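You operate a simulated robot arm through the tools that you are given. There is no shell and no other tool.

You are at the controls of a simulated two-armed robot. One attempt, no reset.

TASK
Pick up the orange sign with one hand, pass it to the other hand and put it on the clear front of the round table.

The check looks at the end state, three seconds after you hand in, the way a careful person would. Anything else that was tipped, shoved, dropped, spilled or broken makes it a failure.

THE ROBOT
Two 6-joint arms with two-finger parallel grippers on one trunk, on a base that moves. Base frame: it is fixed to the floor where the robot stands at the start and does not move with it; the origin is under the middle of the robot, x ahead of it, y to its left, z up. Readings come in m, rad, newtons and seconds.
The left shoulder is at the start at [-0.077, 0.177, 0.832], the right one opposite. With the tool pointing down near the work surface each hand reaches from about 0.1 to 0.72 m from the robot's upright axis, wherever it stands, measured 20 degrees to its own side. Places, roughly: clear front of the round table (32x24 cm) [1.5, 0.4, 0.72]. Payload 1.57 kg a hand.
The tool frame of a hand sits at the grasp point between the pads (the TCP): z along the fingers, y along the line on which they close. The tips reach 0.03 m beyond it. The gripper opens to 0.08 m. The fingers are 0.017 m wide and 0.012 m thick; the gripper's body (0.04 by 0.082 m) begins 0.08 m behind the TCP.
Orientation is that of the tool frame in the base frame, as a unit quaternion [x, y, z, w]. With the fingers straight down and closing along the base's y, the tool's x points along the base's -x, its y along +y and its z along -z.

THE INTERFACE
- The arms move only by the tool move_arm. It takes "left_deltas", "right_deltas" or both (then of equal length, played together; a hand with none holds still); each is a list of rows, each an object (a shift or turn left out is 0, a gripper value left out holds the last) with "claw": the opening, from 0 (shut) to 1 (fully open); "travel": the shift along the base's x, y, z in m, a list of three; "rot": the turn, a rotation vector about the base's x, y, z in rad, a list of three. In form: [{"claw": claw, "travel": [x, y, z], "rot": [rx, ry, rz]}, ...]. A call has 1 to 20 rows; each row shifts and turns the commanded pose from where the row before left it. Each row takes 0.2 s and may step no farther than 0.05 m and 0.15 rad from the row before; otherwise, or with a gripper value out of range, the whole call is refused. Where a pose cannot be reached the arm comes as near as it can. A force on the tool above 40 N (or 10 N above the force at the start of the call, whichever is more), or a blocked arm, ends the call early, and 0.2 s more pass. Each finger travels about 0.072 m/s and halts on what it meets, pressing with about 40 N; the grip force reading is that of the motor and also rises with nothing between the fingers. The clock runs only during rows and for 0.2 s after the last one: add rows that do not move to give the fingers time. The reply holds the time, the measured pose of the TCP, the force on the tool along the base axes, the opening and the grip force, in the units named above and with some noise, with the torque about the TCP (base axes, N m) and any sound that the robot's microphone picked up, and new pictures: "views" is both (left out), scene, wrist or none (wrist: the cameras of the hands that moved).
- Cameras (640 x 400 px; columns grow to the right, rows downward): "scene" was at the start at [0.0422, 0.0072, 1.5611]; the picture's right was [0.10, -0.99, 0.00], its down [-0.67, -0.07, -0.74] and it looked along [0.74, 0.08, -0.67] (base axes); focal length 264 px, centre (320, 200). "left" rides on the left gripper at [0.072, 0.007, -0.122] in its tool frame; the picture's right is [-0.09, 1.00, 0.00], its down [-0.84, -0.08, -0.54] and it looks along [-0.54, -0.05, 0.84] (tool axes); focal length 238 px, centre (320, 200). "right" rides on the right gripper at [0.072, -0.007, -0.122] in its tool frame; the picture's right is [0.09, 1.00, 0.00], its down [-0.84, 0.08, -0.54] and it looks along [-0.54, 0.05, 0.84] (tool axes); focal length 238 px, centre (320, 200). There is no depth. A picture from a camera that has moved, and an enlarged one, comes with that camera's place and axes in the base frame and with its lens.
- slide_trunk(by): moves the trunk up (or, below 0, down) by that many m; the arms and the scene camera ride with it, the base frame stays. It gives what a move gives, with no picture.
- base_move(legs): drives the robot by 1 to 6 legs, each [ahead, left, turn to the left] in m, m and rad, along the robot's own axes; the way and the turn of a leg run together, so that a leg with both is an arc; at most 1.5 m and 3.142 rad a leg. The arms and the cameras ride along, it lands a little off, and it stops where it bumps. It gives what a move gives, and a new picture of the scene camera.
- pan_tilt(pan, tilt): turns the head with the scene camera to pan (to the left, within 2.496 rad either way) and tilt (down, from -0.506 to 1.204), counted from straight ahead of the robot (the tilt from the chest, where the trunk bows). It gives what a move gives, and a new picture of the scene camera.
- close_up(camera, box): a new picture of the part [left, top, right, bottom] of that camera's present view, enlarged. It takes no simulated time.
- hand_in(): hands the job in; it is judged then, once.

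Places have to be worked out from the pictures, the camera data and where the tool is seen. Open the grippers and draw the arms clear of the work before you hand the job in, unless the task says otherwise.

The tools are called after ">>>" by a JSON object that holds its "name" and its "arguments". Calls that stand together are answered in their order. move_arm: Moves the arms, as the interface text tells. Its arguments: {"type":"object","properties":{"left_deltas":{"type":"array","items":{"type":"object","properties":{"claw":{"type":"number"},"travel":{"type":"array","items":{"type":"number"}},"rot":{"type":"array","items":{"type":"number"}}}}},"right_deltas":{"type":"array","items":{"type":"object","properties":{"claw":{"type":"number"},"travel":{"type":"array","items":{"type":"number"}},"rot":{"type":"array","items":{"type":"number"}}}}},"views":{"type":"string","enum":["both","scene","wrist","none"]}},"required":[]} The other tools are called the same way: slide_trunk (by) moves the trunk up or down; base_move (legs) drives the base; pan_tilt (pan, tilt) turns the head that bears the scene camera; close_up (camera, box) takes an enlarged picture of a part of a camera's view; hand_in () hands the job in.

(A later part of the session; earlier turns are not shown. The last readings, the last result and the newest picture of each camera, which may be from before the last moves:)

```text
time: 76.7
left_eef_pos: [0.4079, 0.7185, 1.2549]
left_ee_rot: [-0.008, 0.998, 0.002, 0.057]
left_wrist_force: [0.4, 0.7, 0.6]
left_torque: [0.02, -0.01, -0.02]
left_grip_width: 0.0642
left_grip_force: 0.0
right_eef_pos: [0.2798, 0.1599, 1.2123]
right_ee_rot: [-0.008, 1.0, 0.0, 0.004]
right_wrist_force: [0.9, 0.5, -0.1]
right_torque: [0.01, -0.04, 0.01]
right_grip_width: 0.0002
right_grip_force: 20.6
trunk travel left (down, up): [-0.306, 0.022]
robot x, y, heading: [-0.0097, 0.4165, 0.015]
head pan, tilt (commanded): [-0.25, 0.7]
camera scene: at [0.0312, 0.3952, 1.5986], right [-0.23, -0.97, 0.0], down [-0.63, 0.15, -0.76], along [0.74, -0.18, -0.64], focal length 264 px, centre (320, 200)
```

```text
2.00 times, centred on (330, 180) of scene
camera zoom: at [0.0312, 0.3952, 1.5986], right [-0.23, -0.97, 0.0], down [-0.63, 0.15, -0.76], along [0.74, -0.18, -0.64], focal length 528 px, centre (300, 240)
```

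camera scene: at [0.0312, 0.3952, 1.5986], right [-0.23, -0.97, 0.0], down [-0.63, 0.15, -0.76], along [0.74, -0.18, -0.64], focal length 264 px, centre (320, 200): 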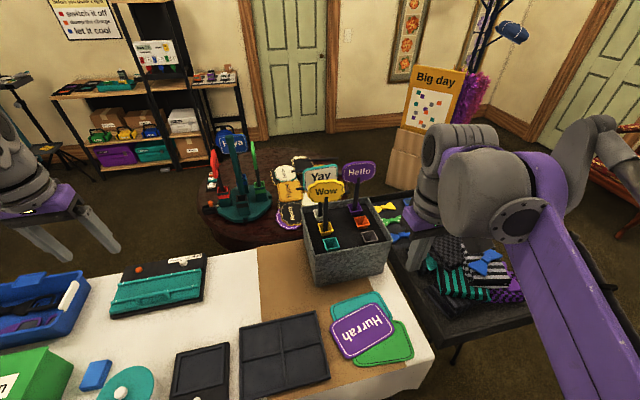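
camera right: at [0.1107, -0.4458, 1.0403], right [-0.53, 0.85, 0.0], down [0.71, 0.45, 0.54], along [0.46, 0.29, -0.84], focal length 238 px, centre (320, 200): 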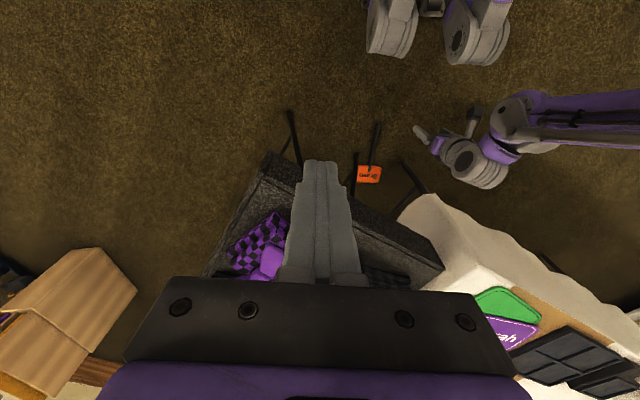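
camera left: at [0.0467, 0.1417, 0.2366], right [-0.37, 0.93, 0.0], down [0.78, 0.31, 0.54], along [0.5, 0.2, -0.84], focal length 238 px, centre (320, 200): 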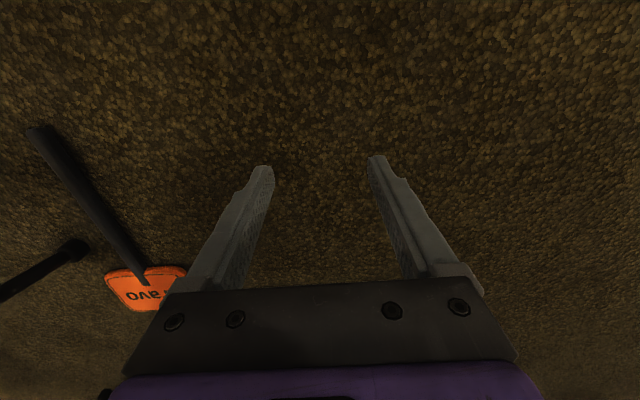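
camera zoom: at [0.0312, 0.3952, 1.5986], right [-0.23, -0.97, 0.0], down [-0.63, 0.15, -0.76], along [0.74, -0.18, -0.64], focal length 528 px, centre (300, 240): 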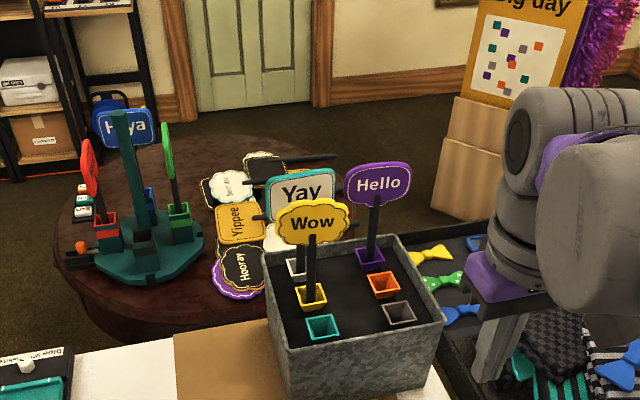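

Everything stands as before. I rotate the right hand to a 50° down pitch, open it, and bring it just in front of the "Wow" stick.

>>> {"name": "move_arm", "arguments": {"right_deltas": [{"claw": 1, "travel": [0.03, 0.008, -0.012], "rot": [0, -0.117, 0]}, {"travel": [0.04, 0.0082, -0.016], "rot": [0, -0.117, 0]}, {"travel": [0.04, 0.0082, -0.017], "rot": [0, -0.117, 0]}, {"travel": [0.04, 0.0082, -0.017], "rot": [0, -0.117, 0]}, {"travel": [0.04, 0.0082, -0.017], "rot": [0, -0.117, 0]}, {"travel": [0.04, 0.0082, -0.017], "rot": [0, -0.117, 0]}, {"travel": [0.04, 0.0082, -0.017]}, {"travel": [0.042, 0.008, -0.017]}, {"travel": [0, 0, 0]}]}}

```text
time: 78.7
left_eef_pos: [0.4068, 0.7176, 1.2558]
left_ee_rot: [-0.009, 0.998, 0.003, 0.058]
left_wrist_force: [-0.4, 0.7, 0.2]
left_torque: [-0.01, -0.04, -0.01]
left_grip_width: 0.0641
left_grip_force: 0.3
right_eef_pos: [0.5882, 0.2253, 1.085]
right_ee_rot: [-0.006, 0.938, -0.003, 0.347]
right_wrist_force: [1.1, -0.1, -0.4]
right_torque: [0.0, -0.02, 0.0]
right_grip_width: 0.0801
right_grip_force: 0.0
trunk travel left (down, up): [-0.306, 0.022]
robot x, y, heading: [-0.0106, 0.4146, 0.016]
head pan, tilt (commanded): [-0.25, 0.7]
camera scene: at [0.0296, 0.3951, 1.5986], right [-0.23, -0.97, 0.0], down [-0.63, 0.15, -0.77], along [0.74, -0.18, -0.64], focal length 264 px, centre (320, 200)
camera right: at [0.4552, 0.2182, 1.1295], right [-0.08, 0.99, -0.07], down [0.28, 0.09, 0.96], along [0.96, 0.06, -0.29], focal length 238 px, centre (320, 200)
```

scene: 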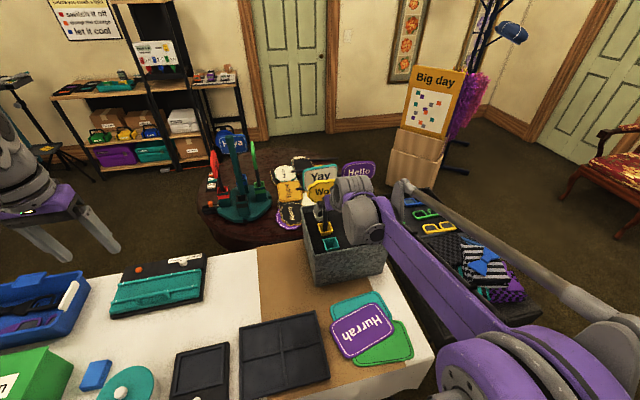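
right: 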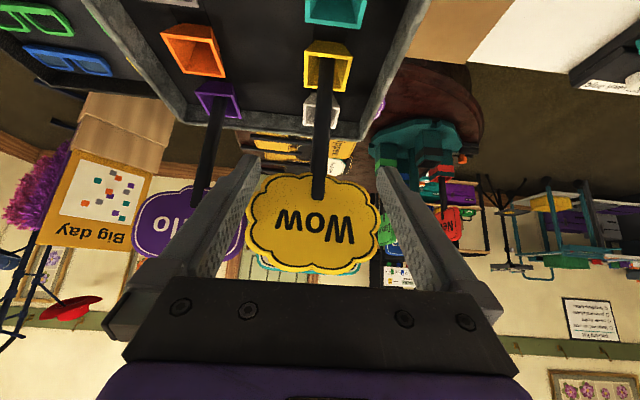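

The "Wow" stick is centred between the fingers. I slide along the tool axis under its board and close.

>>> {"name": "move_arm", "arguments": {"right_deltas": [{"travel": [0.012, 0, -0.022]}, {"travel": [0.018, 0, -0.022]}, {"travel": [0.02, 0, -0.02]}, {"travel": [0.019, 0, -0.016]}, {"claw": 0.5}, {"claw": 0.2}, {"claw": 0}, {"claw": 0}, {"claw": 0}]}}

```text
time: 80.7
left_eef_pos: [0.4067, 0.7185, 1.2545]
left_ee_rot: [-0.008, 0.998, 0.002, 0.058]
left_wrist_force: [-0.6, -0.2, 0.2]
left_torque: [0.03, -0.01, 0.02]
left_grip_width: 0.0639
left_grip_force: 0.1
right_eef_pos: [0.6596, 0.2238, 1.004]
right_ee_rot: [-0.007, 0.938, -0.003, 0.346]
right_wrist_force: [-0.6, 1.4, -0.8]
right_torque: [0.15, -0.05, -0.02]
right_grip_width: 0.0153
right_grip_force: 31.1
trunk travel left (down, up): [-0.306, 0.022]
robot x, y, heading: [-0.0097, 0.4179, 0.01]
head pan, tilt (commanded): [-0.25, 0.7]
camera scene: at [0.031, 0.3953, 1.5986], right [-0.23, -0.97, 0.0], down [-0.63, 0.15, -0.76], along [0.74, -0.18, -0.64], focal length 264 px, centre (320, 200)
camera right: at [0.5268, 0.2169, 1.0499], right [-0.08, 0.99, -0.07], down [0.28, 0.09, 0.96], along [0.96, 0.06, -0.29], focal length 238 px, centre (320, 200)
```

scene: 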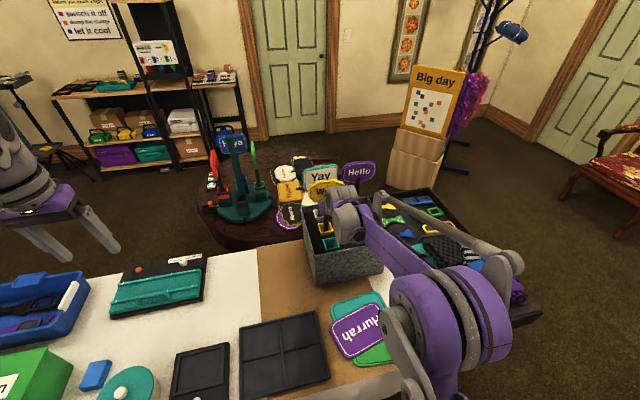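
right: 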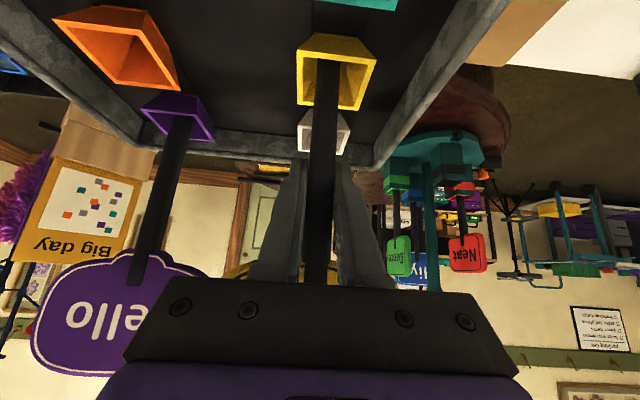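

"Wow" is held at 15.3 mm (grasp pose noted for its return: TCP (0.660, 0.224, 1.004)). I lift it straight up out of its socket in small steps.

>>> {"name": "move_arm", "arguments": {"right_deltas": [{"claw": 0, "travel": [0, 0, 0.01]}, {"travel": [0, 0, 0.015]}, {"travel": [0, 0, 0.02]}, {"travel": [0, 0, 0.02]}, {"travel": [0, 0, 0.02]}, {"travel": [0, 0, 0.02]}, {"travel": [0, 0, 0.02]}, {"travel": [0, 0, 0.02]}, {"travel": [0, 0, 0]}]}}

```text
time: 82.7
left_eef_pos: [0.4073, 0.7173, 1.2549]
left_ee_rot: [-0.008, 0.998, 0.003, 0.058]
left_wrist_force: [-1.4, 0.5, -0.4]
left_torque: [-0.02, -0.04, 0.01]
left_grip_width: 0.0638
left_grip_force: 0.1
right_eef_pos: [0.6588, 0.225, 1.1466]
right_ee_rot: [-0.007, 0.938, -0.002, 0.347]
right_wrist_force: [0.8, 0.6, -0.7]
right_torque: [0.04, 0.03, 0.02]
right_grip_width: 0.0151
right_grip_force: 31.0
trunk travel left (down, up): [-0.306, 0.022]
robot x, y, heading: [-0.0109, 0.4128, 0.01]
head pan, tilt (commanded): [-0.25, 0.7]
camera scene: at [0.0311, 0.3951, 1.5986], right [-0.23, -0.97, 0.0], down [-0.63, 0.15, -0.76], along [0.74, -0.18, -0.64], focal length 264 px, centre (320, 200)
camera right: at [0.5255, 0.2168, 1.1921], right [-0.08, 0.99, -0.07], down [0.28, 0.09, 0.96], along [0.96, 0.06, -0.29], focal length 238 px, centre (320, 200)
```

scene: 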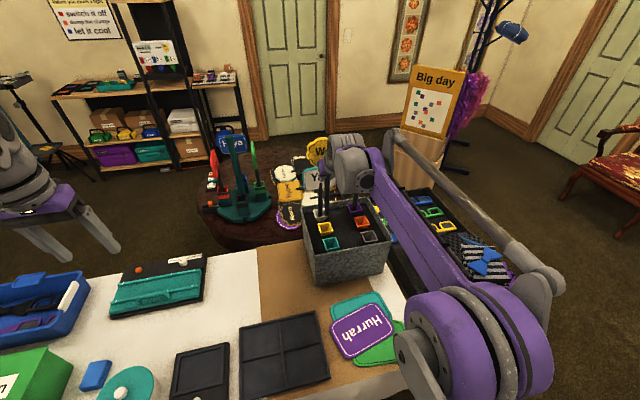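
right: 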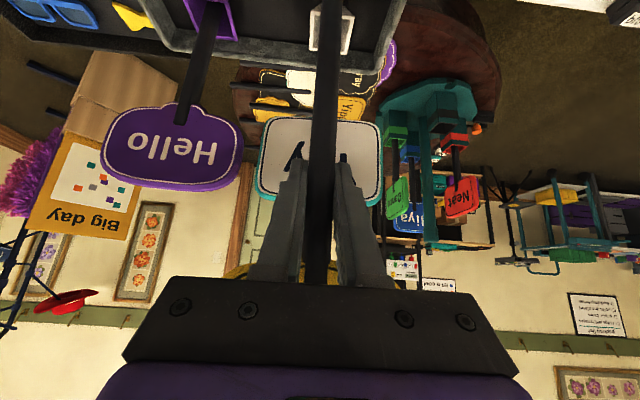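

"Wow" is out with its stick end above the rim. I raise it a touch more and draw it back toward the robot, keeping the stick upright.

>>> {"name": "move_arm", "arguments": {"right_deltas": [{"claw": 0, "travel": [0, 0, 0.02]}, {"travel": [-0.03, 0, 0.005]}, {"travel": [-0.04, 0, 0]}, {"travel": [-0.04, 0, 0]}, {"travel": [-0.04, 0, 0]}, {"travel": [-0.04, 0, 0]}, {"travel": [-0.03, 0, 0]}, {"travel": [0, 0, 0]}]}}

```text
time: 84.5
left_eef_pos: [0.4081, 0.7192, 1.255]
left_ee_rot: [-0.009, 0.998, 0.002, 0.058]
left_wrist_force: [0.0, -0.1, 0.8]
left_torque: [-0.02, 0.0, 0.03]
left_grip_width: 0.0639
left_grip_force: 0.0
right_eef_pos: [0.4391, 0.2231, 1.175]
right_ee_rot: [-0.006, 0.938, -0.004, 0.345]
right_wrist_force: [-0.1, -0.2, -1.9]
right_torque: [0.0, 0.03, -0.01]
right_grip_width: 0.0153
right_grip_force: 31.3
trunk travel left (down, up): [-0.306, 0.022]
robot x, y, heading: [-0.0105, 0.4151, 0.012]
head pan, tilt (commanded): [-0.25, 0.7]
camera scene: at [0.0316, 0.3951, 1.5986], right [-0.23, -0.97, 0.0], down [-0.63, 0.15, -0.76], along [0.74, -0.18, -0.64], focal length 264 px, centre (320, 200)
camera right: at [0.3055, 0.2169, 1.2199], right [-0.08, 0.99, -0.07], down [0.28, 0.09, 0.95], along [0.96, 0.06, -0.29], focal length 238 px, centre (320, 200)
```

scene: 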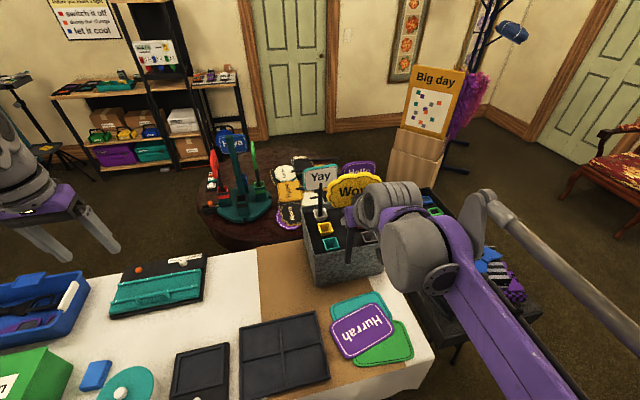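
right: 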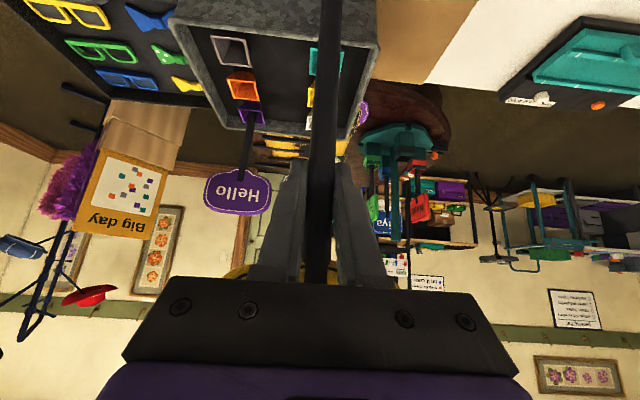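

The tool sign is firmly held. I drive back to the spot in front of the fallen sign.

>>> {"name": "base_move", "arguments": {"legs": [[-0.17, 0, 0], [0, -0.71, 0], [0, 0, 0.46]]}}

>>> {"name": "move_arm", "arguments": {"right_deltas": [{"claw": 0, "travel": [-0.03, 0.01, 0]}, {"travel": [-0.03, 0.01, 0]}, {"travel": [-0.03, 0.01, 0]}, {"travel": [-0.03, 0.01, 0]}, {"travel": [-0.03, 0.0, 0]}, {"travel": [-0.02, -0.02, 0]}], "views": "none"}}

>>> {"name": "pan_tilt", "arguments": {"pan": 0.0, "tilt": 0.9}}

```text
time: 93.7
left_eef_pos: [0.0759, 0.1411, 1.2554]
left_ee_rot: [-0.224, 0.973, 0.015, 0.055]
left_wrist_force: [0.4, -0.4, 0.2]
left_torque: [0.02, -0.03, 0.02]
left_grip_width: 0.064
left_grip_force: 0.0
right_eef_pos: [0.3138, -0.294, 1.175]
right_ee_rot: [-0.211, 0.914, 0.072, 0.339]
right_wrist_force: [-0.1, -0.4, -1.4]
right_torque: [-0.02, 0.03, -0.03]
right_grip_width: 0.015
right_grip_force: 30.4
trunk travel left (down, up): [-0.306, 0.022]
robot x, y, heading: [-0.1731, -0.3114, 0.455]
head pan, tilt (commanded): [-0.25, 0.7]
camera scene: at [-0.1283, -0.312, 1.5986], right [0.2, -0.98, 0.0], down [-0.63, -0.13, -0.76], along [0.75, 0.15, -0.64], focal length 264 px, centre (320, 200)
```

scene: 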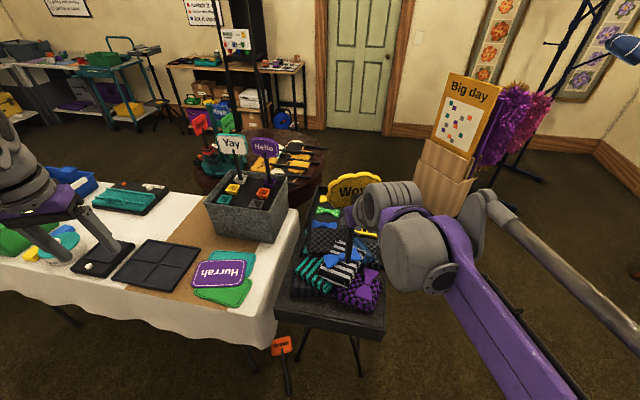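

```text
time: 95.1
left_eef_pos: [0.0748, 0.1398, 1.2559]
left_ee_rot: [-0.224, 0.973, 0.015, 0.057]
left_wrist_force: [0.3, -0.3, 0.0]
left_torque: [-0.03, -0.04, 0.01]
left_grip_width: 0.0641
left_grip_force: 0.0
right_eef_pos: [0.1429, -0.2741, 1.1773]
right_ee_rot: [-0.21, 0.914, 0.073, 0.339]
right_wrist_force: [-0.2, -1.5, -1.6]
right_torque: [-0.01, -0.02, -0.05]
right_grip_width: 0.0154
right_grip_force: 31.9
trunk travel left (down, up): [-0.306, 0.022]
robot x, y, heading: [-0.1727, -0.3091, 0.455]
head pan, tilt (commanded): [-0.25, 0.7]
```

```text
time: 95.9
left_eef_pos: [0.0755, 0.1398, 1.2565]
left_ee_rot: [-0.224, 0.973, 0.015, 0.057]
left_wrist_force: [-0.8, 0.1, 0.2]
left_torque: [-0.01, -0.04, 0.02]
left_grip_width: 0.0641
left_grip_force: 0.0
right_eef_pos: [0.1431, -0.2728, 1.177]
right_ee_rot: [-0.212, 0.914, 0.073, 0.339]
right_wrist_force: [0.2, -0.3, -1.2]
right_torque: [-0.01, 0.02, -0.02]
right_grip_width: 0.0151
right_grip_force: 31.0
trunk travel left (down, up): [-0.306, 0.022]
robot x, y, heading: [-0.1701, -0.3081, 0.453]
head pan, tilt (commanded): [0.0, 0.901]
camera scene: at [-0.1435, -0.296, 1.5825], right [0.44, -0.9, 0.0], down [-0.7, -0.34, -0.62], along [0.56, 0.27, -0.78], focal length 264 px, centre (320, 200)
```

scene: 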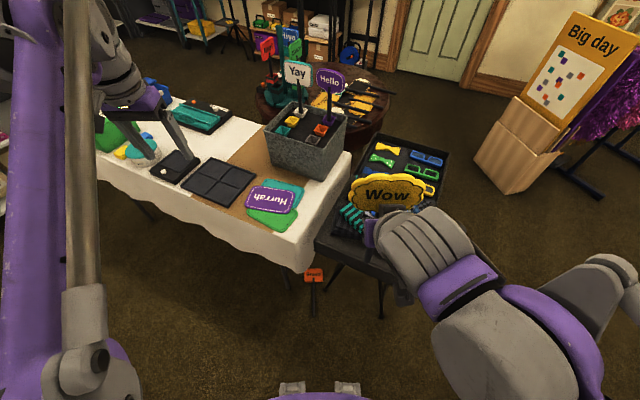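

The tool and left hand both hang over free floor in front of the tables. I lower the trunk again.

>>> {"name": "slide_trunk", "arguments": {"by": -0.305}}

>>> {"name": "pan_tilt", "arguments": {"pan": 0.0, "tilt": 0.95}}

>>> {"name": "close_up", "arguments": {"camera": "scene", "box": [240, 180, 440, 305]}}

```text
time: 98.9
left_eef_pos: [0.0761, 0.1398, 0.9506]
left_ee_rot: [-0.225, 0.973, 0.014, 0.056]
left_wrist_force: [0.5, -0.6, 0.0]
left_torque: [0.0, -0.01, 0.01]
left_grip_width: 0.0639
left_grip_force: 0.1
right_eef_pos: [0.1434, -0.2732, 0.8712]
right_ee_rot: [-0.212, 0.914, 0.073, 0.339]
right_wrist_force: [0.5, 0.0, -0.1]
right_torque: [0.01, 0.03, 0.03]
right_grip_width: 0.0154
right_grip_force: 30.8
trunk travel left (down, up): [-0.001, 0.327]
robot x, y, heading: [-0.1747, -0.3121, 0.451]
head pan, tilt (commanded): [0.0, 0.901]
```

```text
time: 99.5
left_eef_pos: [0.0762, 0.141, 0.9504]
left_ee_rot: [-0.226, 0.973, 0.015, 0.055]
left_wrist_force: [0.5, -0.9, 0.7]
left_torque: [-0.02, 0.0, 0.0]
left_grip_width: 0.0641
left_grip_force: 0.1
right_eef_pos: [0.1445, -0.2735, 0.8694]
right_ee_rot: [-0.211, 0.914, 0.074, 0.34]
right_wrist_force: [0.2, -0.4, -0.6]
right_torque: [0.03, 0.0, 0.05]
right_grip_width: 0.0154
right_grip_force: 30.3
trunk travel left (down, up): [-0.001, 0.327]
robot x, y, heading: [-0.1733, -0.3093, 0.456]
head pan, tilt (commanded): [0.0, 0.949]
camera scene: at [-0.0997, -0.2747, 1.2673], right [0.44, -0.9, 0.0], down [-0.73, -0.36, -0.58], along [0.52, 0.26, -0.81], focal length 264 px, centre (320, 200)
```

scene: 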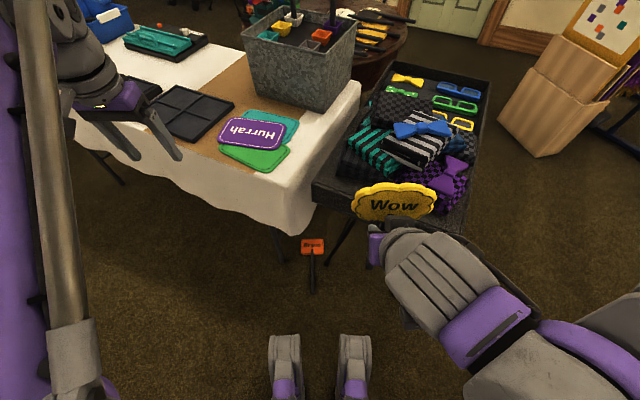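

```text
3.20 times, centred on (340, 242) of scene
camera zoom: at [-0.0997, -0.2747, 1.2673], right [0.44, -0.9, 0.0], down [-0.73, -0.36, -0.58], along [0.52, 0.26, -0.81], focal length 844 px, centre (256, 64)
```

zoom: 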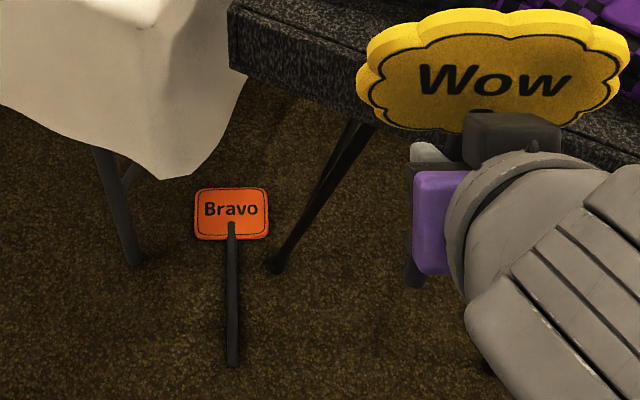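

The fallen sign's stick end is 0.444 m ahead and 3 cm left. To keep the right elbow clear of the tray I shift the base 6 cm to the left first.

>>> {"name": "base_move", "arguments": {"legs": [[0, 0.06, 0]]}}

>>> {"name": "close_up", "arguments": {"camera": "scene", "box": [240, 180, 440, 305]}}

```text
time: 100.7
left_eef_pos: [0.0501, 0.194, 0.9511]
left_ee_rot: [-0.224, 0.973, 0.014, 0.056]
left_wrist_force: [-0.3, 0.0, 0.2]
left_torque: [-0.02, 0.04, 0.03]
left_grip_width: 0.064
left_grip_force: 0.2
right_eef_pos: [0.1175, -0.22, 0.8699]
right_ee_rot: [-0.211, 0.914, 0.072, 0.339]
right_wrist_force: [1.0, 0.5, -0.1]
right_torque: [-0.01, 0.0, 0.01]
right_grip_width: 0.0152
right_grip_force: 30.8
trunk travel left (down, up): [-0.001, 0.327]
robot x, y, heading: [-0.1962, -0.2559, 0.452]
head pan, tilt (commanded): [0.0, 0.949]
camera scene: at [-0.126, -0.2207, 1.2672], right [0.44, -0.9, 0.0], down [-0.73, -0.36, -0.58], along [0.52, 0.25, -0.81], focal length 264 px, centre (320, 200)
```

scene: 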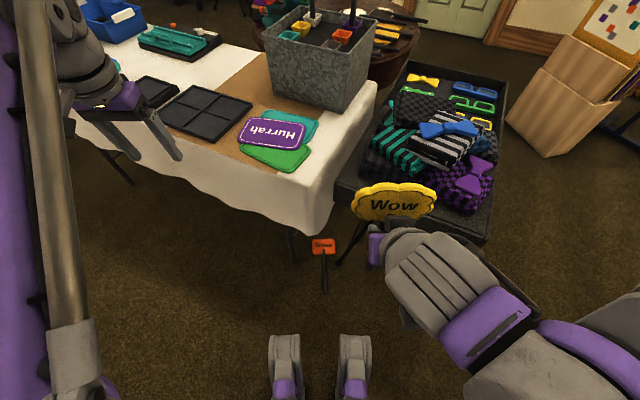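

```text
3.20 times, centred on (340, 242) of scene
camera zoom: at [-0.126, -0.2207, 1.2672], right [0.44, -0.9, 0.0], down [-0.73, -0.36, -0.58], along [0.52, 0.25, -0.81], focal length 844 px, centre (256, 64)
```

zoom: 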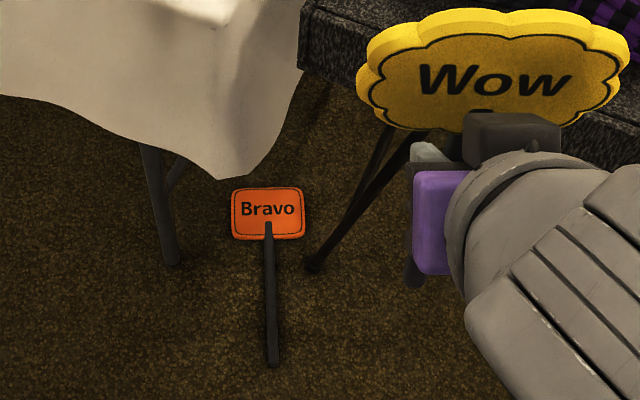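

The stick end is 0.439 m ahead, 2.4 cm right of centre. I lower the tool stick with a slight sideways lean (hand toward the right) to hover just behind that end.

>>> {"name": "move_arm", "arguments": {"right_deltas": [{"claw": 0, "travel": [0.0059, 0.0041, -0.0433], "rot": [0.09, 0.0437, 0]}, {"travel": [0.0059, 0.0041, -0.0433], "rot": [0.09, 0.0437, 0]}, {"travel": [0.0059, 0.0041, -0.0433], "rot": [0.09, 0.0437, 0]}, {"travel": [0.0059, 0.0041, -0.0433], "rot": [0.09, 0.0437, 0]}, {"travel": [0.0059, 0.0041, -0.0433]}, {"travel": [0.0059, 0.0041, -0.0433]}, {"travel": [0.0059, 0.0041, -0.0433]}, {"travel": [0.0059, 0.0041, -0.0433]}, {"travel": [0.0059, 0.0041, -0.0433]}, {"travel": [0.0059, 0.0041, -0.0433]}, {"travel": [0.0059, 0.0041, -0.0433]}, {"travel": [0.0059, 0.0041, -0.0433]}, {"travel": [0.0059, 0.0041, -0.0433]}]}}

```text
time: 103.5
left_eef_pos: [0.0493, 0.195, 0.9503]
left_ee_rot: [-0.225, 0.973, 0.015, 0.056]
left_wrist_force: [-0.2, 0.0, 0.6]
left_torque: [-0.01, -0.01, 0.0]
left_grip_width: 0.0643
left_grip_force: 0.0
right_eef_pos: [0.2712, -0.1234, 0.3872]
right_ee_rot: [-0.14, 0.912, 0.252, 0.29]
right_wrist_force: [0.9, 0.1, -0.2]
right_torque: [0.0, 0.02, 0.01]
right_grip_width: 0.0153
right_grip_force: 30.7
right hand out of reach, approached as far as the arm can: row 9, 10, 11, 12, 13
trunk travel left (down, up): [-0.001, 0.327]
robot x, y, heading: [-0.1956, -0.2614, 0.454]
head pan, tilt (commanded): [0.0, 0.949]
camera scene: at [-0.1254, -0.2209, 1.2672], right [0.44, -0.9, 0.0], down [-0.73, -0.36, -0.58], along [0.52, 0.25, -0.81], focal length 264 px, centre (320, 200)
camera right: at [0.1616, -0.2027, 0.4256], right [-0.47, 0.82, 0.32], down [0.39, -0.14, 0.91], along [0.79, 0.56, -0.25], focal length 238 px, centre (320, 200)
```

scene: 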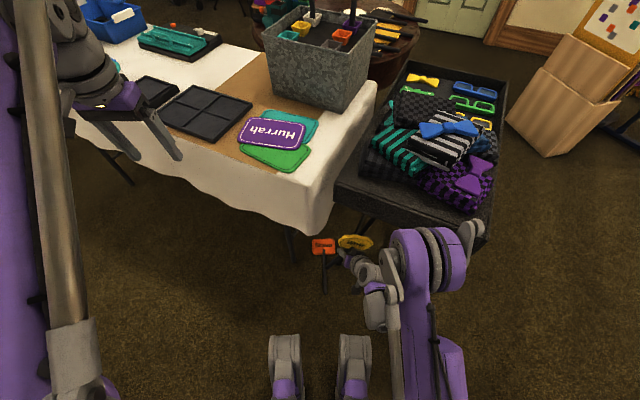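
right: 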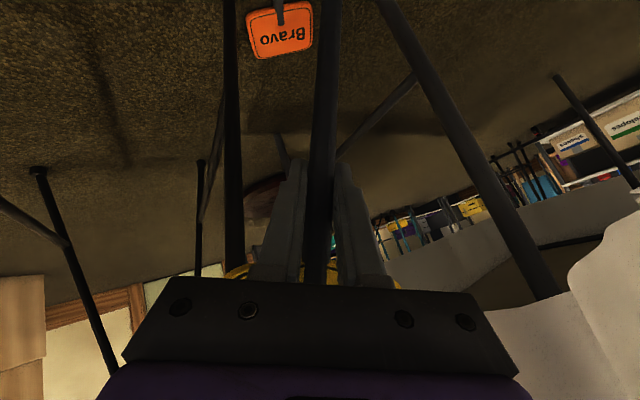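

The rolled pose runs out of wrist range and the elbow swings toward the tray, so I back out of that: up first, then undo the roll.

>>> {"name": "move_arm", "arguments": {"right_deltas": [{"claw": 0, "travel": [-0.03, -0.01, 0.03]}, {"travel": [-0.03, -0.01, 0.03]}, {"travel": [0, 0, 0.03], "rot": [-0.09, -0.0437, 0]}, {"travel": [0, 0, 0.03], "rot": [-0.09, -0.0437, 0]}, {"travel": [0, 0, 0.02], "rot": [-0.09, -0.0437, 0]}, {"travel": [0, 0, 0.02], "rot": [-0.09, -0.0437, 0]}, {"travel": [0, 0, 0]}]}}

```text
time: 105.1
left_eef_pos: [0.0496, 0.1943, 0.95]
left_ee_rot: [-0.224, 0.973, 0.015, 0.056]
left_wrist_force: [-0.2, -0.5, 0.0]
left_torque: [0.0, 0.02, 0.02]
left_grip_width: 0.0643
left_grip_force: 0.0
right_eef_pos: [0.2206, -0.1388, 0.5569]
right_ee_rot: [-0.211, 0.914, 0.072, 0.339]
right_wrist_force: [-0.1, -0.1, -1.2]
right_torque: [-0.03, -0.04, 0.02]
right_grip_width: 0.0154
right_grip_force: 31.2
right hand out of reach, approached as far as the arm can: row 1, 2
trunk travel left (down, up): [-0.001, 0.327]
robot x, y, heading: [-0.2028, -0.2552, 0.453]
head pan, tilt (commanded): [0.0, 0.949]
camera scene: at [-0.1258, -0.221, 1.2672], right [0.44, -0.9, 0.0], down [-0.73, -0.36, -0.58], along [0.52, 0.25, -0.81], focal length 264 px, centre (320, 200)
camera right: at [0.1016, -0.202, 0.6012], right [-0.5, 0.87, -0.07], down [0.22, 0.2, 0.96], along [0.84, 0.46, -0.29], focal length 238 px, centre (320, 200)
```

scene: 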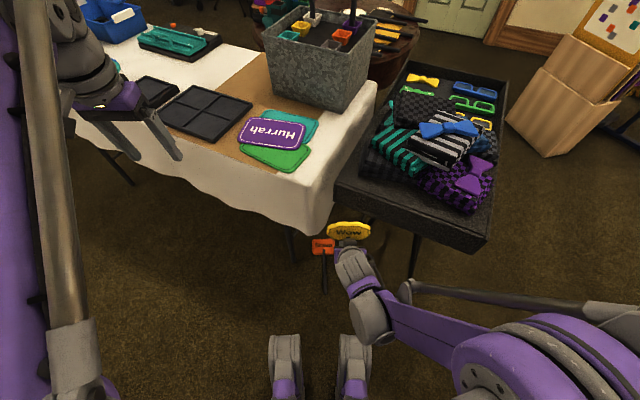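
right: 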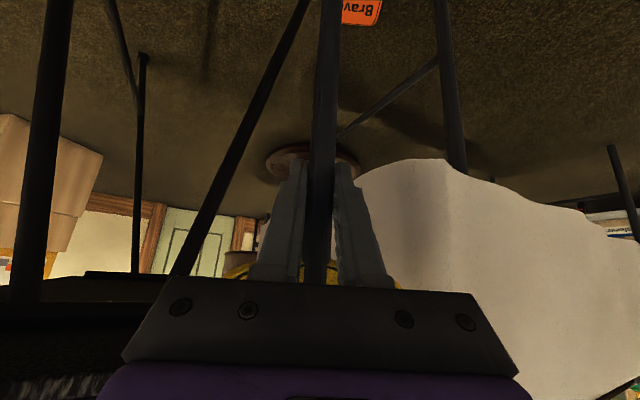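

With the roll removed the elbow tucks behind, well clear of the tray. I lower the upright tool stick behind the fallen sign's stick end.

>>> {"name": "move_arm", "arguments": {"right_deltas": [{"claw": 0, "travel": [-0.0044, 0.0045, -0.0425]}, {"travel": [-0.0044, 0.0045, -0.0425]}, {"travel": [-0.0044, 0.0045, -0.0425]}, {"travel": [-0.0044, 0.0045, -0.0425]}, {"travel": [-0.0044, 0.0045, -0.0425]}, {"travel": [-0.0044, 0.0045, -0.0425]}, {"travel": [-0.0044, 0.0045, -0.0425]}, {"travel": [-0.0044, 0.0045, -0.0425]}, {"travel": [0, 0, 0]}]}}

```text
time: 107.1
left_eef_pos: [0.0495, 0.1947, 0.9514]
left_ee_rot: [-0.225, 0.973, 0.015, 0.057]
left_wrist_force: [-0.2, 0.1, -0.1]
left_torque: [-0.02, 0.01, -0.01]
left_grip_width: 0.0641
left_grip_force: 0.1
right_eef_pos: [0.2445, -0.0466, 0.2559]
right_ee_rot: [-0.212, 0.914, 0.073, 0.338]
right_wrist_force: [0.2, 0.0, -0.5]
right_torque: [0.03, -0.04, -0.01]
right_grip_width: 0.0151
right_grip_force: 31.1
right hand out of reach, approached as far as the arm can: row 3, 4, 5, 6, 7, 8
trunk travel left (down, up): [-0.001, 0.327]
robot x, y, heading: [-0.2025, -0.2576, 0.454]
head pan, tilt (commanded): [0.0, 0.949]
camera scene: at [-0.1259, -0.2211, 1.2672], right [0.44, -0.9, 0.0], down [-0.73, -0.36, -0.58], along [0.52, 0.26, -0.81], focal length 264 px, centre (320, 200)
camera right: at [0.1275, -0.1103, 0.3007], right [-0.5, 0.87, -0.07], down [0.22, 0.2, 0.95], along [0.84, 0.46, -0.29], focal length 238 px, centre (320, 200)
```

scene: 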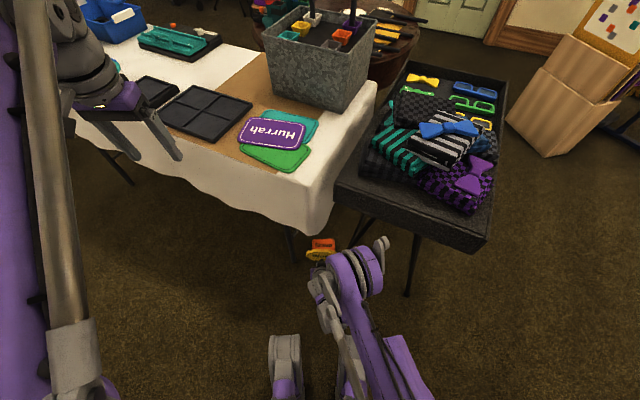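
right: 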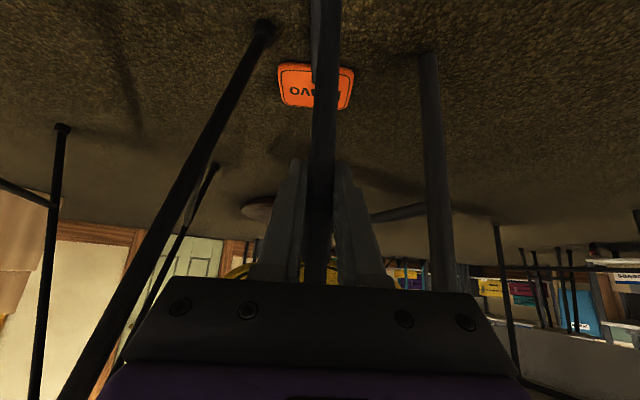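

The arm wants the tool point further out to get this low, so I back the base off 7.5 cm; the tool then sits just behind the stick end at a comfortable reach.

>>> {"name": "base_move", "arguments": {"legs": [[-0.075, 0, 0]]}}

>>> {"name": "move_arm", "arguments": {"right_deltas": [{"claw": 0, "travel": [0.0, 0.0, -0.02]}, {"travel": [0.0, 0.0, -0.02]}, {"travel": [0.0, 0.0, -0.02]}, {"travel": [0, 0, 0]}]}}

>>> {"name": "close_up", "arguments": {"camera": "scene", "box": [260, 190, 420, 330]}}

```text
time: 108.2
left_eef_pos: [-0.0177, 0.162, 0.9508]
left_ee_rot: [-0.225, 0.973, 0.015, 0.056]
left_wrist_force: [0.8, 0.2, 0.6]
left_torque: [0.0, 0.04, -0.01]
left_grip_width: 0.0639
left_grip_force: 0.2
right_eef_pos: [0.1766, -0.0797, 0.2549]
right_ee_rot: [-0.212, 0.914, 0.073, 0.338]
right_wrist_force: [0.4, 0.1, 0.1]
right_torque: [0.02, -0.02, -0.01]
right_grip_width: 0.0152
right_grip_force: 31.6
trunk travel left (down, up): [-0.001, 0.327]
robot x, y, heading: [-0.2685, -0.2917, 0.455]
head pan, tilt (commanded): [0.0, 0.949]
camera scene: at [-0.1939, -0.2542, 1.2673], right [0.44, -0.9, 0.0], down [-0.73, -0.36, -0.58], along [0.52, 0.26, -0.81], focal length 264 px, centre (320, 200)
```

scene: 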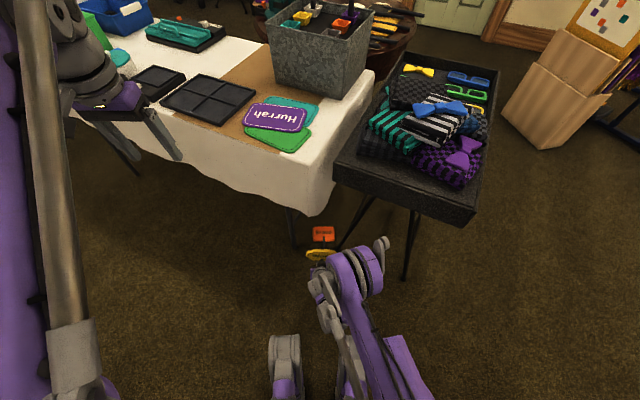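

```text
time: 109.2
left_eef_pos: [-0.0193, 0.1615, 0.9506]
left_ee_rot: [-0.225, 0.973, 0.014, 0.056]
left_wrist_force: [0.7, -0.3, 0.7]
left_torque: [-0.01, -0.01, -0.01]
left_grip_width: 0.0639
left_grip_force: 0.0
right_eef_pos: [0.1782, -0.0781, 0.1947]
right_ee_rot: [-0.211, 0.914, 0.072, 0.338]
right_wrist_force: [0.0, -0.5, -0.8]
right_torque: [-0.03, 0.01, -0.03]
right_grip_width: 0.0152
right_grip_force: 31.0
trunk travel left (down, up): [-0.001, 0.327]
robot x, y, heading: [-0.2705, -0.2859, 0.452]
head pan, tilt (commanded): [0.0, 0.949]
camera scene: at [-0.1934, -0.2539, 1.2672], right [0.44, -0.9, 0.0], down [-0.73, -0.36, -0.58], along [0.52, 0.26, -0.81], focal length 264 px, centre (320, 200)
camera right: at [0.0613, -0.1417, 0.2402], right [-0.5, 0.87, -0.07], down [0.22, 0.2, 0.95], along [0.84, 0.46, -0.29], focal length 238 px, centre (320, 200)
```

scene: 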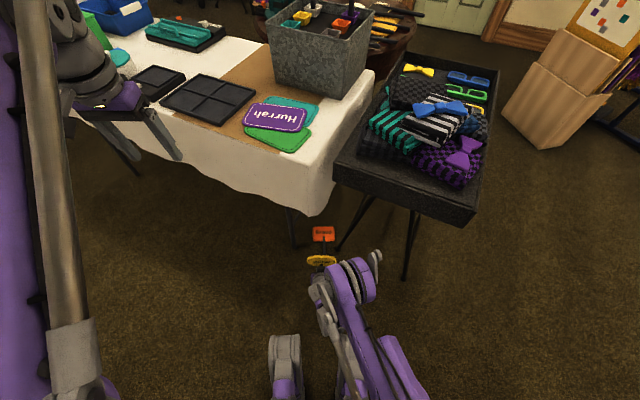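
right: 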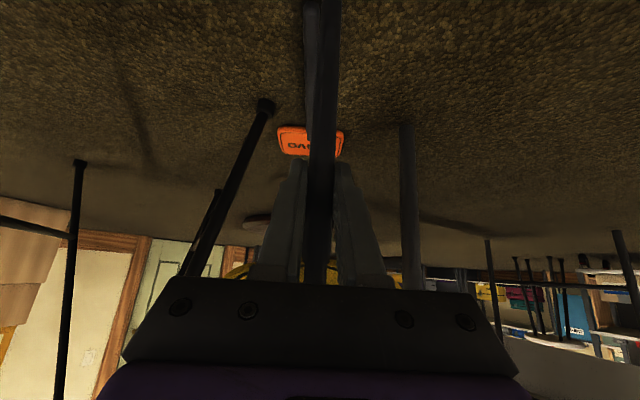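

```text
2.86 times, centred on (340, 260) of scene
camera zoom: at [-0.1934, -0.2539, 1.2672], right [0.44, -0.9, 0.0], down [-0.73, -0.36, -0.58], along [0.52, 0.26, -0.81], focal length 754 px, centre (263, 29)
```

zoom: 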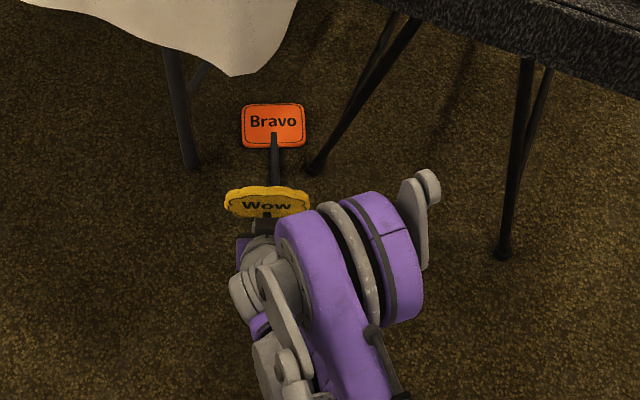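

The tool tip is 3 cm above the floor, about 1.6 cm behind the stick end and 2 cm too far left. I align it sideways and lower it to just above the floor.

>>> {"name": "move_arm", "arguments": {"right_deltas": [{"claw": 0, "travel": [0.0083, -0.0171, -0.008]}, {"travel": [0, 0, -0.01]}, {"travel": [0, 0, -0.005]}, {"travel": [0, 0, 0]}]}}

>>> {"name": "close_up", "arguments": {"camera": "right", "box": [240, 0, 420, 170]}}

```text
time: 110.2
left_eef_pos: [-0.0188, 0.1614, 0.9502]
left_ee_rot: [-0.226, 0.973, 0.014, 0.055]
left_wrist_force: [0.8, -0.8, -1.0]
left_torque: [0.0, 0.06, 0.0]
left_grip_width: 0.0639
left_grip_force: 0.0
right_eef_pos: [0.189, -0.0916, 0.1711]
right_ee_rot: [-0.212, 0.914, 0.073, 0.338]
right_wrist_force: [0.0, -0.9, -1.6]
right_torque: [-0.01, 0.0, 0.03]
right_grip_width: 0.0151
right_grip_force: 31.1
right hand out of reach, approached as far as the arm can: row 1
trunk travel left (down, up): [-0.001, 0.327]
robot x, y, heading: [-0.2691, -0.2878, 0.457]
head pan, tilt (commanded): [0.0, 0.949]
camera scene: at [-0.1934, -0.2539, 1.2672], right [0.44, -0.9, 0.0], down [-0.73, -0.36, -0.58], along [0.52, 0.26, -0.81], focal length 264 px, centre (320, 200)
camera right: at [0.0728, -0.1547, 0.2169], right [-0.5, 0.87, -0.07], down [0.22, 0.2, 0.95], along [0.84, 0.46, -0.29], focal length 238 px, centre (320, 200)
```

scene: 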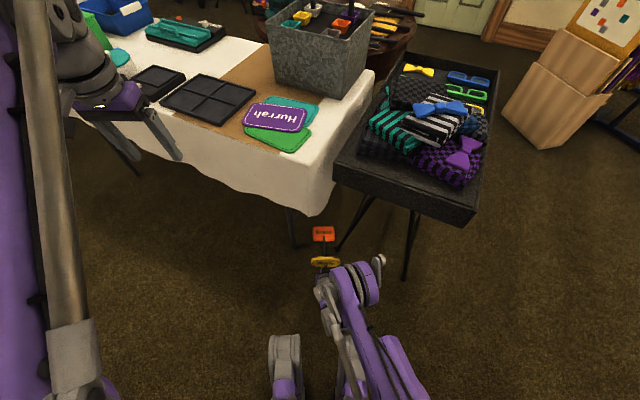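
right: 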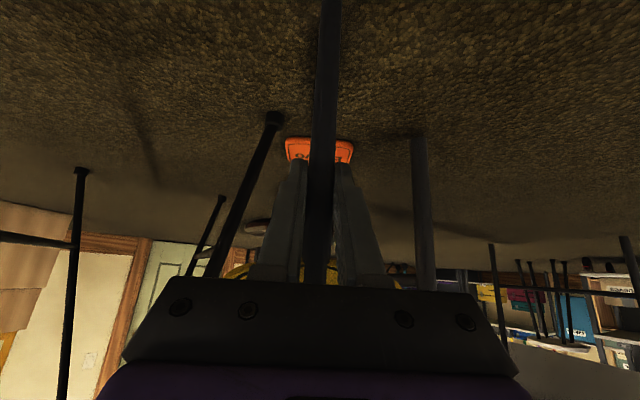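

```text
2.35 times, centred on (330, 85) of right
camera zoom: at [0.0728, -0.1547, 0.2169], right [-0.5, 0.87, -0.07], down [0.22, 0.2, 0.95], along [0.84, 0.46, -0.29], focal length 561 px, centre (296, 471)
```

zoom: 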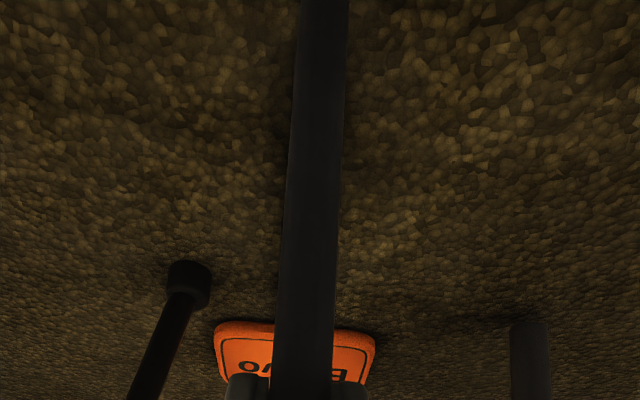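

The tool is aligned right behind the stick end, tip near the floor. I push forward gently until contact, then rise slowly with a slight forward bias to see whether the end lifts with it.

>>> {"name": "move_arm", "arguments": {"right_deltas": [{"claw": 0, "travel": [0.0054, 0.0026, 0]}, {"travel": [0.0054, 0.0026, 0]}, {"travel": [0.0054, 0.0026, 0]}, {"travel": [0.0027, 0.0013, 0.003]}, {"travel": [0.0027, 0.0013, 0.005]}, {"travel": [0.0027, 0.0013, 0.006]}, {"travel": [0.0027, 0.0013, 0.006]}, {"travel": [0.0027, 0.0013, 0.006]}, {"travel": [0.0027, 0.0013, 0.006]}]}}

>>> {"name": "close_up", "arguments": {"camera": "scene", "box": [280, 210, 380, 280]}}

>>> {"name": "close_up", "arguments": {"camera": "right", "box": [240, 0, 420, 170]}}

```text
time: 112.2
left_eef_pos: [-0.0179, 0.1618, 0.9512]
left_ee_rot: [-0.225, 0.973, 0.014, 0.056]
left_wrist_force: [0.3, 0.3, -0.3]
left_torque: [0.01, 0.0, 0.0]
left_grip_width: 0.064
left_grip_force: 0.0
right_eef_pos: [0.2232, -0.0774, 0.203]
right_ee_rot: [-0.211, 0.914, 0.073, 0.339]
right_wrist_force: [0.0, -0.8, -1.3]
right_torque: [-0.02, -0.03, 0.0]
right_grip_width: 0.0152
right_grip_force: 31.1
trunk travel left (down, up): [-0.001, 0.327]
robot x, y, heading: [-0.2676, -0.2919, 0.454]
head pan, tilt (commanded): [0.0, 0.949]
camera scene: at [-0.1934, -0.2539, 1.2672], right [0.44, -0.9, 0.0], down [-0.73, -0.36, -0.58], along [0.52, 0.26, -0.81], focal length 264 px, centre (320, 200)
camera right: at [0.1051, -0.1404, 0.2491], right [-0.5, 0.87, -0.07], down [0.22, 0.2, 0.95], along [0.84, 0.46, -0.29], focal length 238 px, centre (320, 200)
```

scene: 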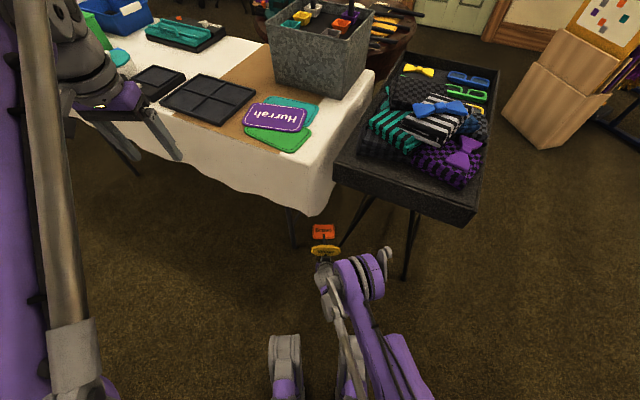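
right: 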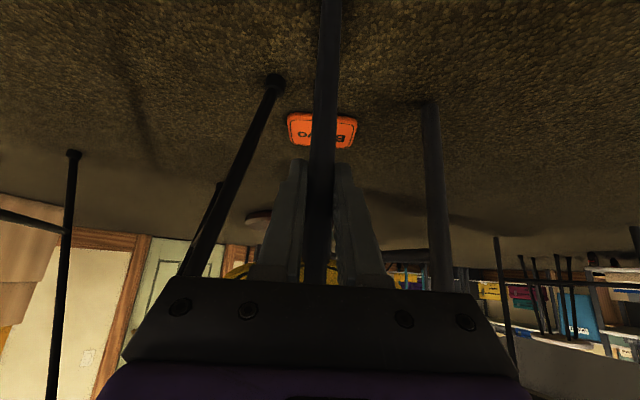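

```text
5.71 times, centred on (330, 245) of scene
camera zoom: at [-0.1934, -0.2539, 1.2672], right [0.44, -0.9, 0.0], down [-0.73, -0.36, -0.58], along [0.52, 0.26, -0.81], focal length 1508 px, centre (263, -57)
```

zoom: 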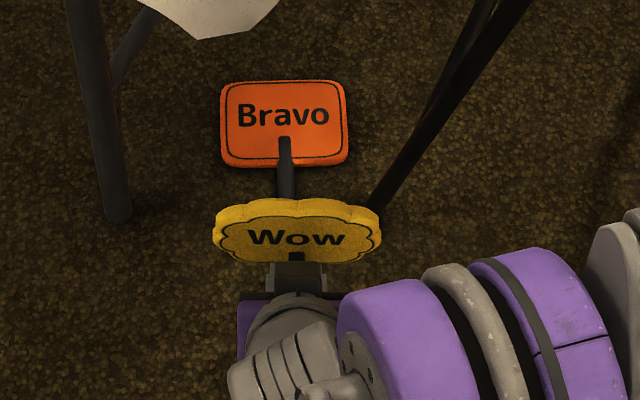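

```text
2.35 times, centred on (330, 85) of right
camera zoom: at [0.1051, -0.1404, 0.2491], right [-0.5, 0.87, -0.07], down [0.22, 0.2, 0.95], along [0.84, 0.46, -0.29], focal length 561 px, centre (296, 471)
```

zoom: 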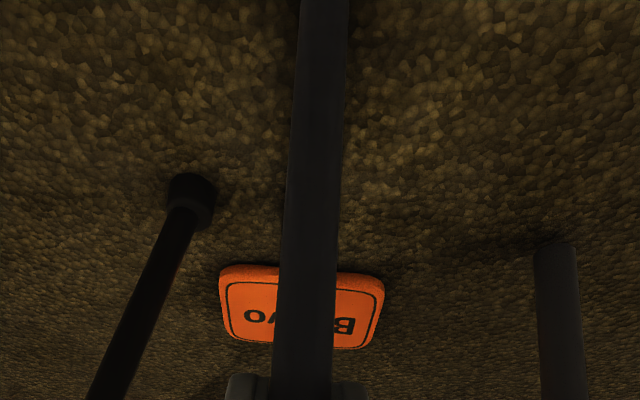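

The board has slid about 1.5 cm and its lower edge looks slightly raised, so the end may be lifting. I continue up another few centimetres and compare.

>>> {"name": "move_arm", "arguments": {"right_deltas": [{"claw": 0, "travel": [0.0022, 0.0011, 0.007]}, {"travel": [0.0022, 0.0011, 0.007]}, {"travel": [0.0022, 0.0011, 0.007]}, {"travel": [0.0022, 0.0011, 0.007]}, {"travel": [0.0022, 0.0011, 0.007]}, {"travel": [0, 0, 0]}]}}

>>> {"name": "close_up", "arguments": {"camera": "scene", "box": [280, 210, 380, 280]}}

>>> {"name": "close_up", "arguments": {"camera": "right", "box": [240, 0, 420, 170]}}

```text
time: 113.6
left_eef_pos: [-0.0176, 0.1616, 0.9503]
left_ee_rot: [-0.225, 0.973, 0.015, 0.056]
left_wrist_force: [0.1, 0.5, 0.0]
left_torque: [-0.04, 0.02, 0.01]
left_grip_width: 0.0644
left_grip_force: 0.0
right_eef_pos: [0.2343, -0.0708, 0.2394]
right_ee_rot: [-0.211, 0.914, 0.073, 0.339]
right_wrist_force: [0.5, 0.3, -0.2]
right_torque: [0.01, 0.01, 0.0]
right_grip_width: 0.0155
right_grip_force: 31.4
trunk travel left (down, up): [-0.001, 0.327]
robot x, y, heading: [-0.2671, -0.2904, 0.453]
head pan, tilt (commanded): [0.0, 0.949]
camera scene: at [-0.1933, -0.2539, 1.2672], right [0.44, -0.9, 0.0], down [-0.73, -0.36, -0.58], along [0.52, 0.26, -0.81], focal length 264 px, centre (320, 200)
camera right: at [0.1167, -0.1346, 0.2848], right [-0.5, 0.87, -0.07], down [0.22, 0.2, 0.95], along [0.84, 0.46, -0.29], focal length 238 px, centre (320, 200)
```

scene: 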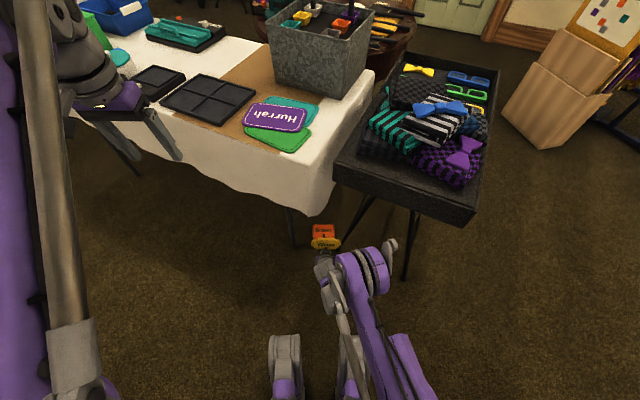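
right: 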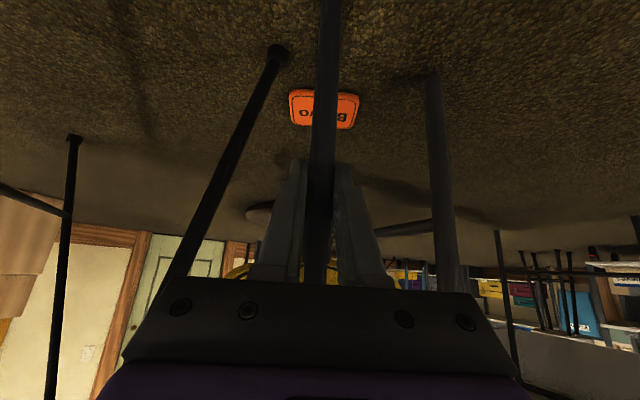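

```text
5.71 times, centred on (330, 245) of scene
camera zoom: at [-0.1933, -0.2539, 1.2672], right [0.44, -0.9, 0.0], down [-0.73, -0.36, -0.58], along [0.52, 0.26, -0.81], focal length 1508 px, centre (263, -57)
```

zoom: 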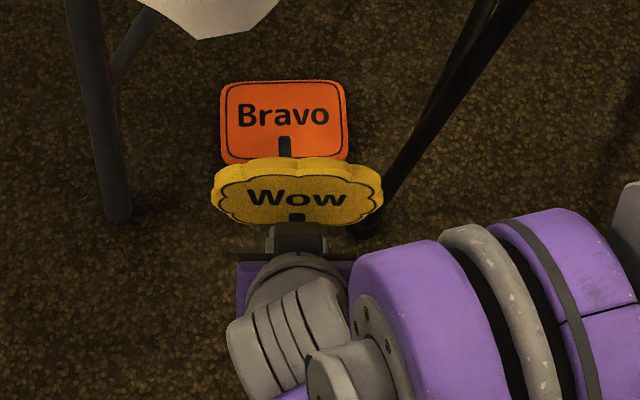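

```text
2.35 times, centred on (330, 85) of right
camera zoom: at [0.1167, -0.1346, 0.2848], right [-0.5, 0.87, -0.07], down [0.22, 0.2, 0.95], along [0.84, 0.46, -0.29], focal length 561 px, centre (296, 471)
```

zoom: 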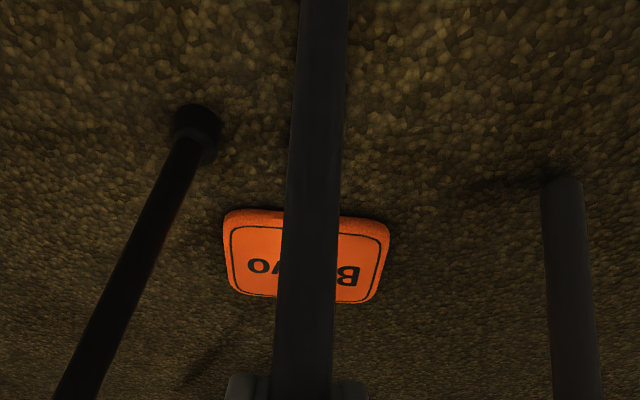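

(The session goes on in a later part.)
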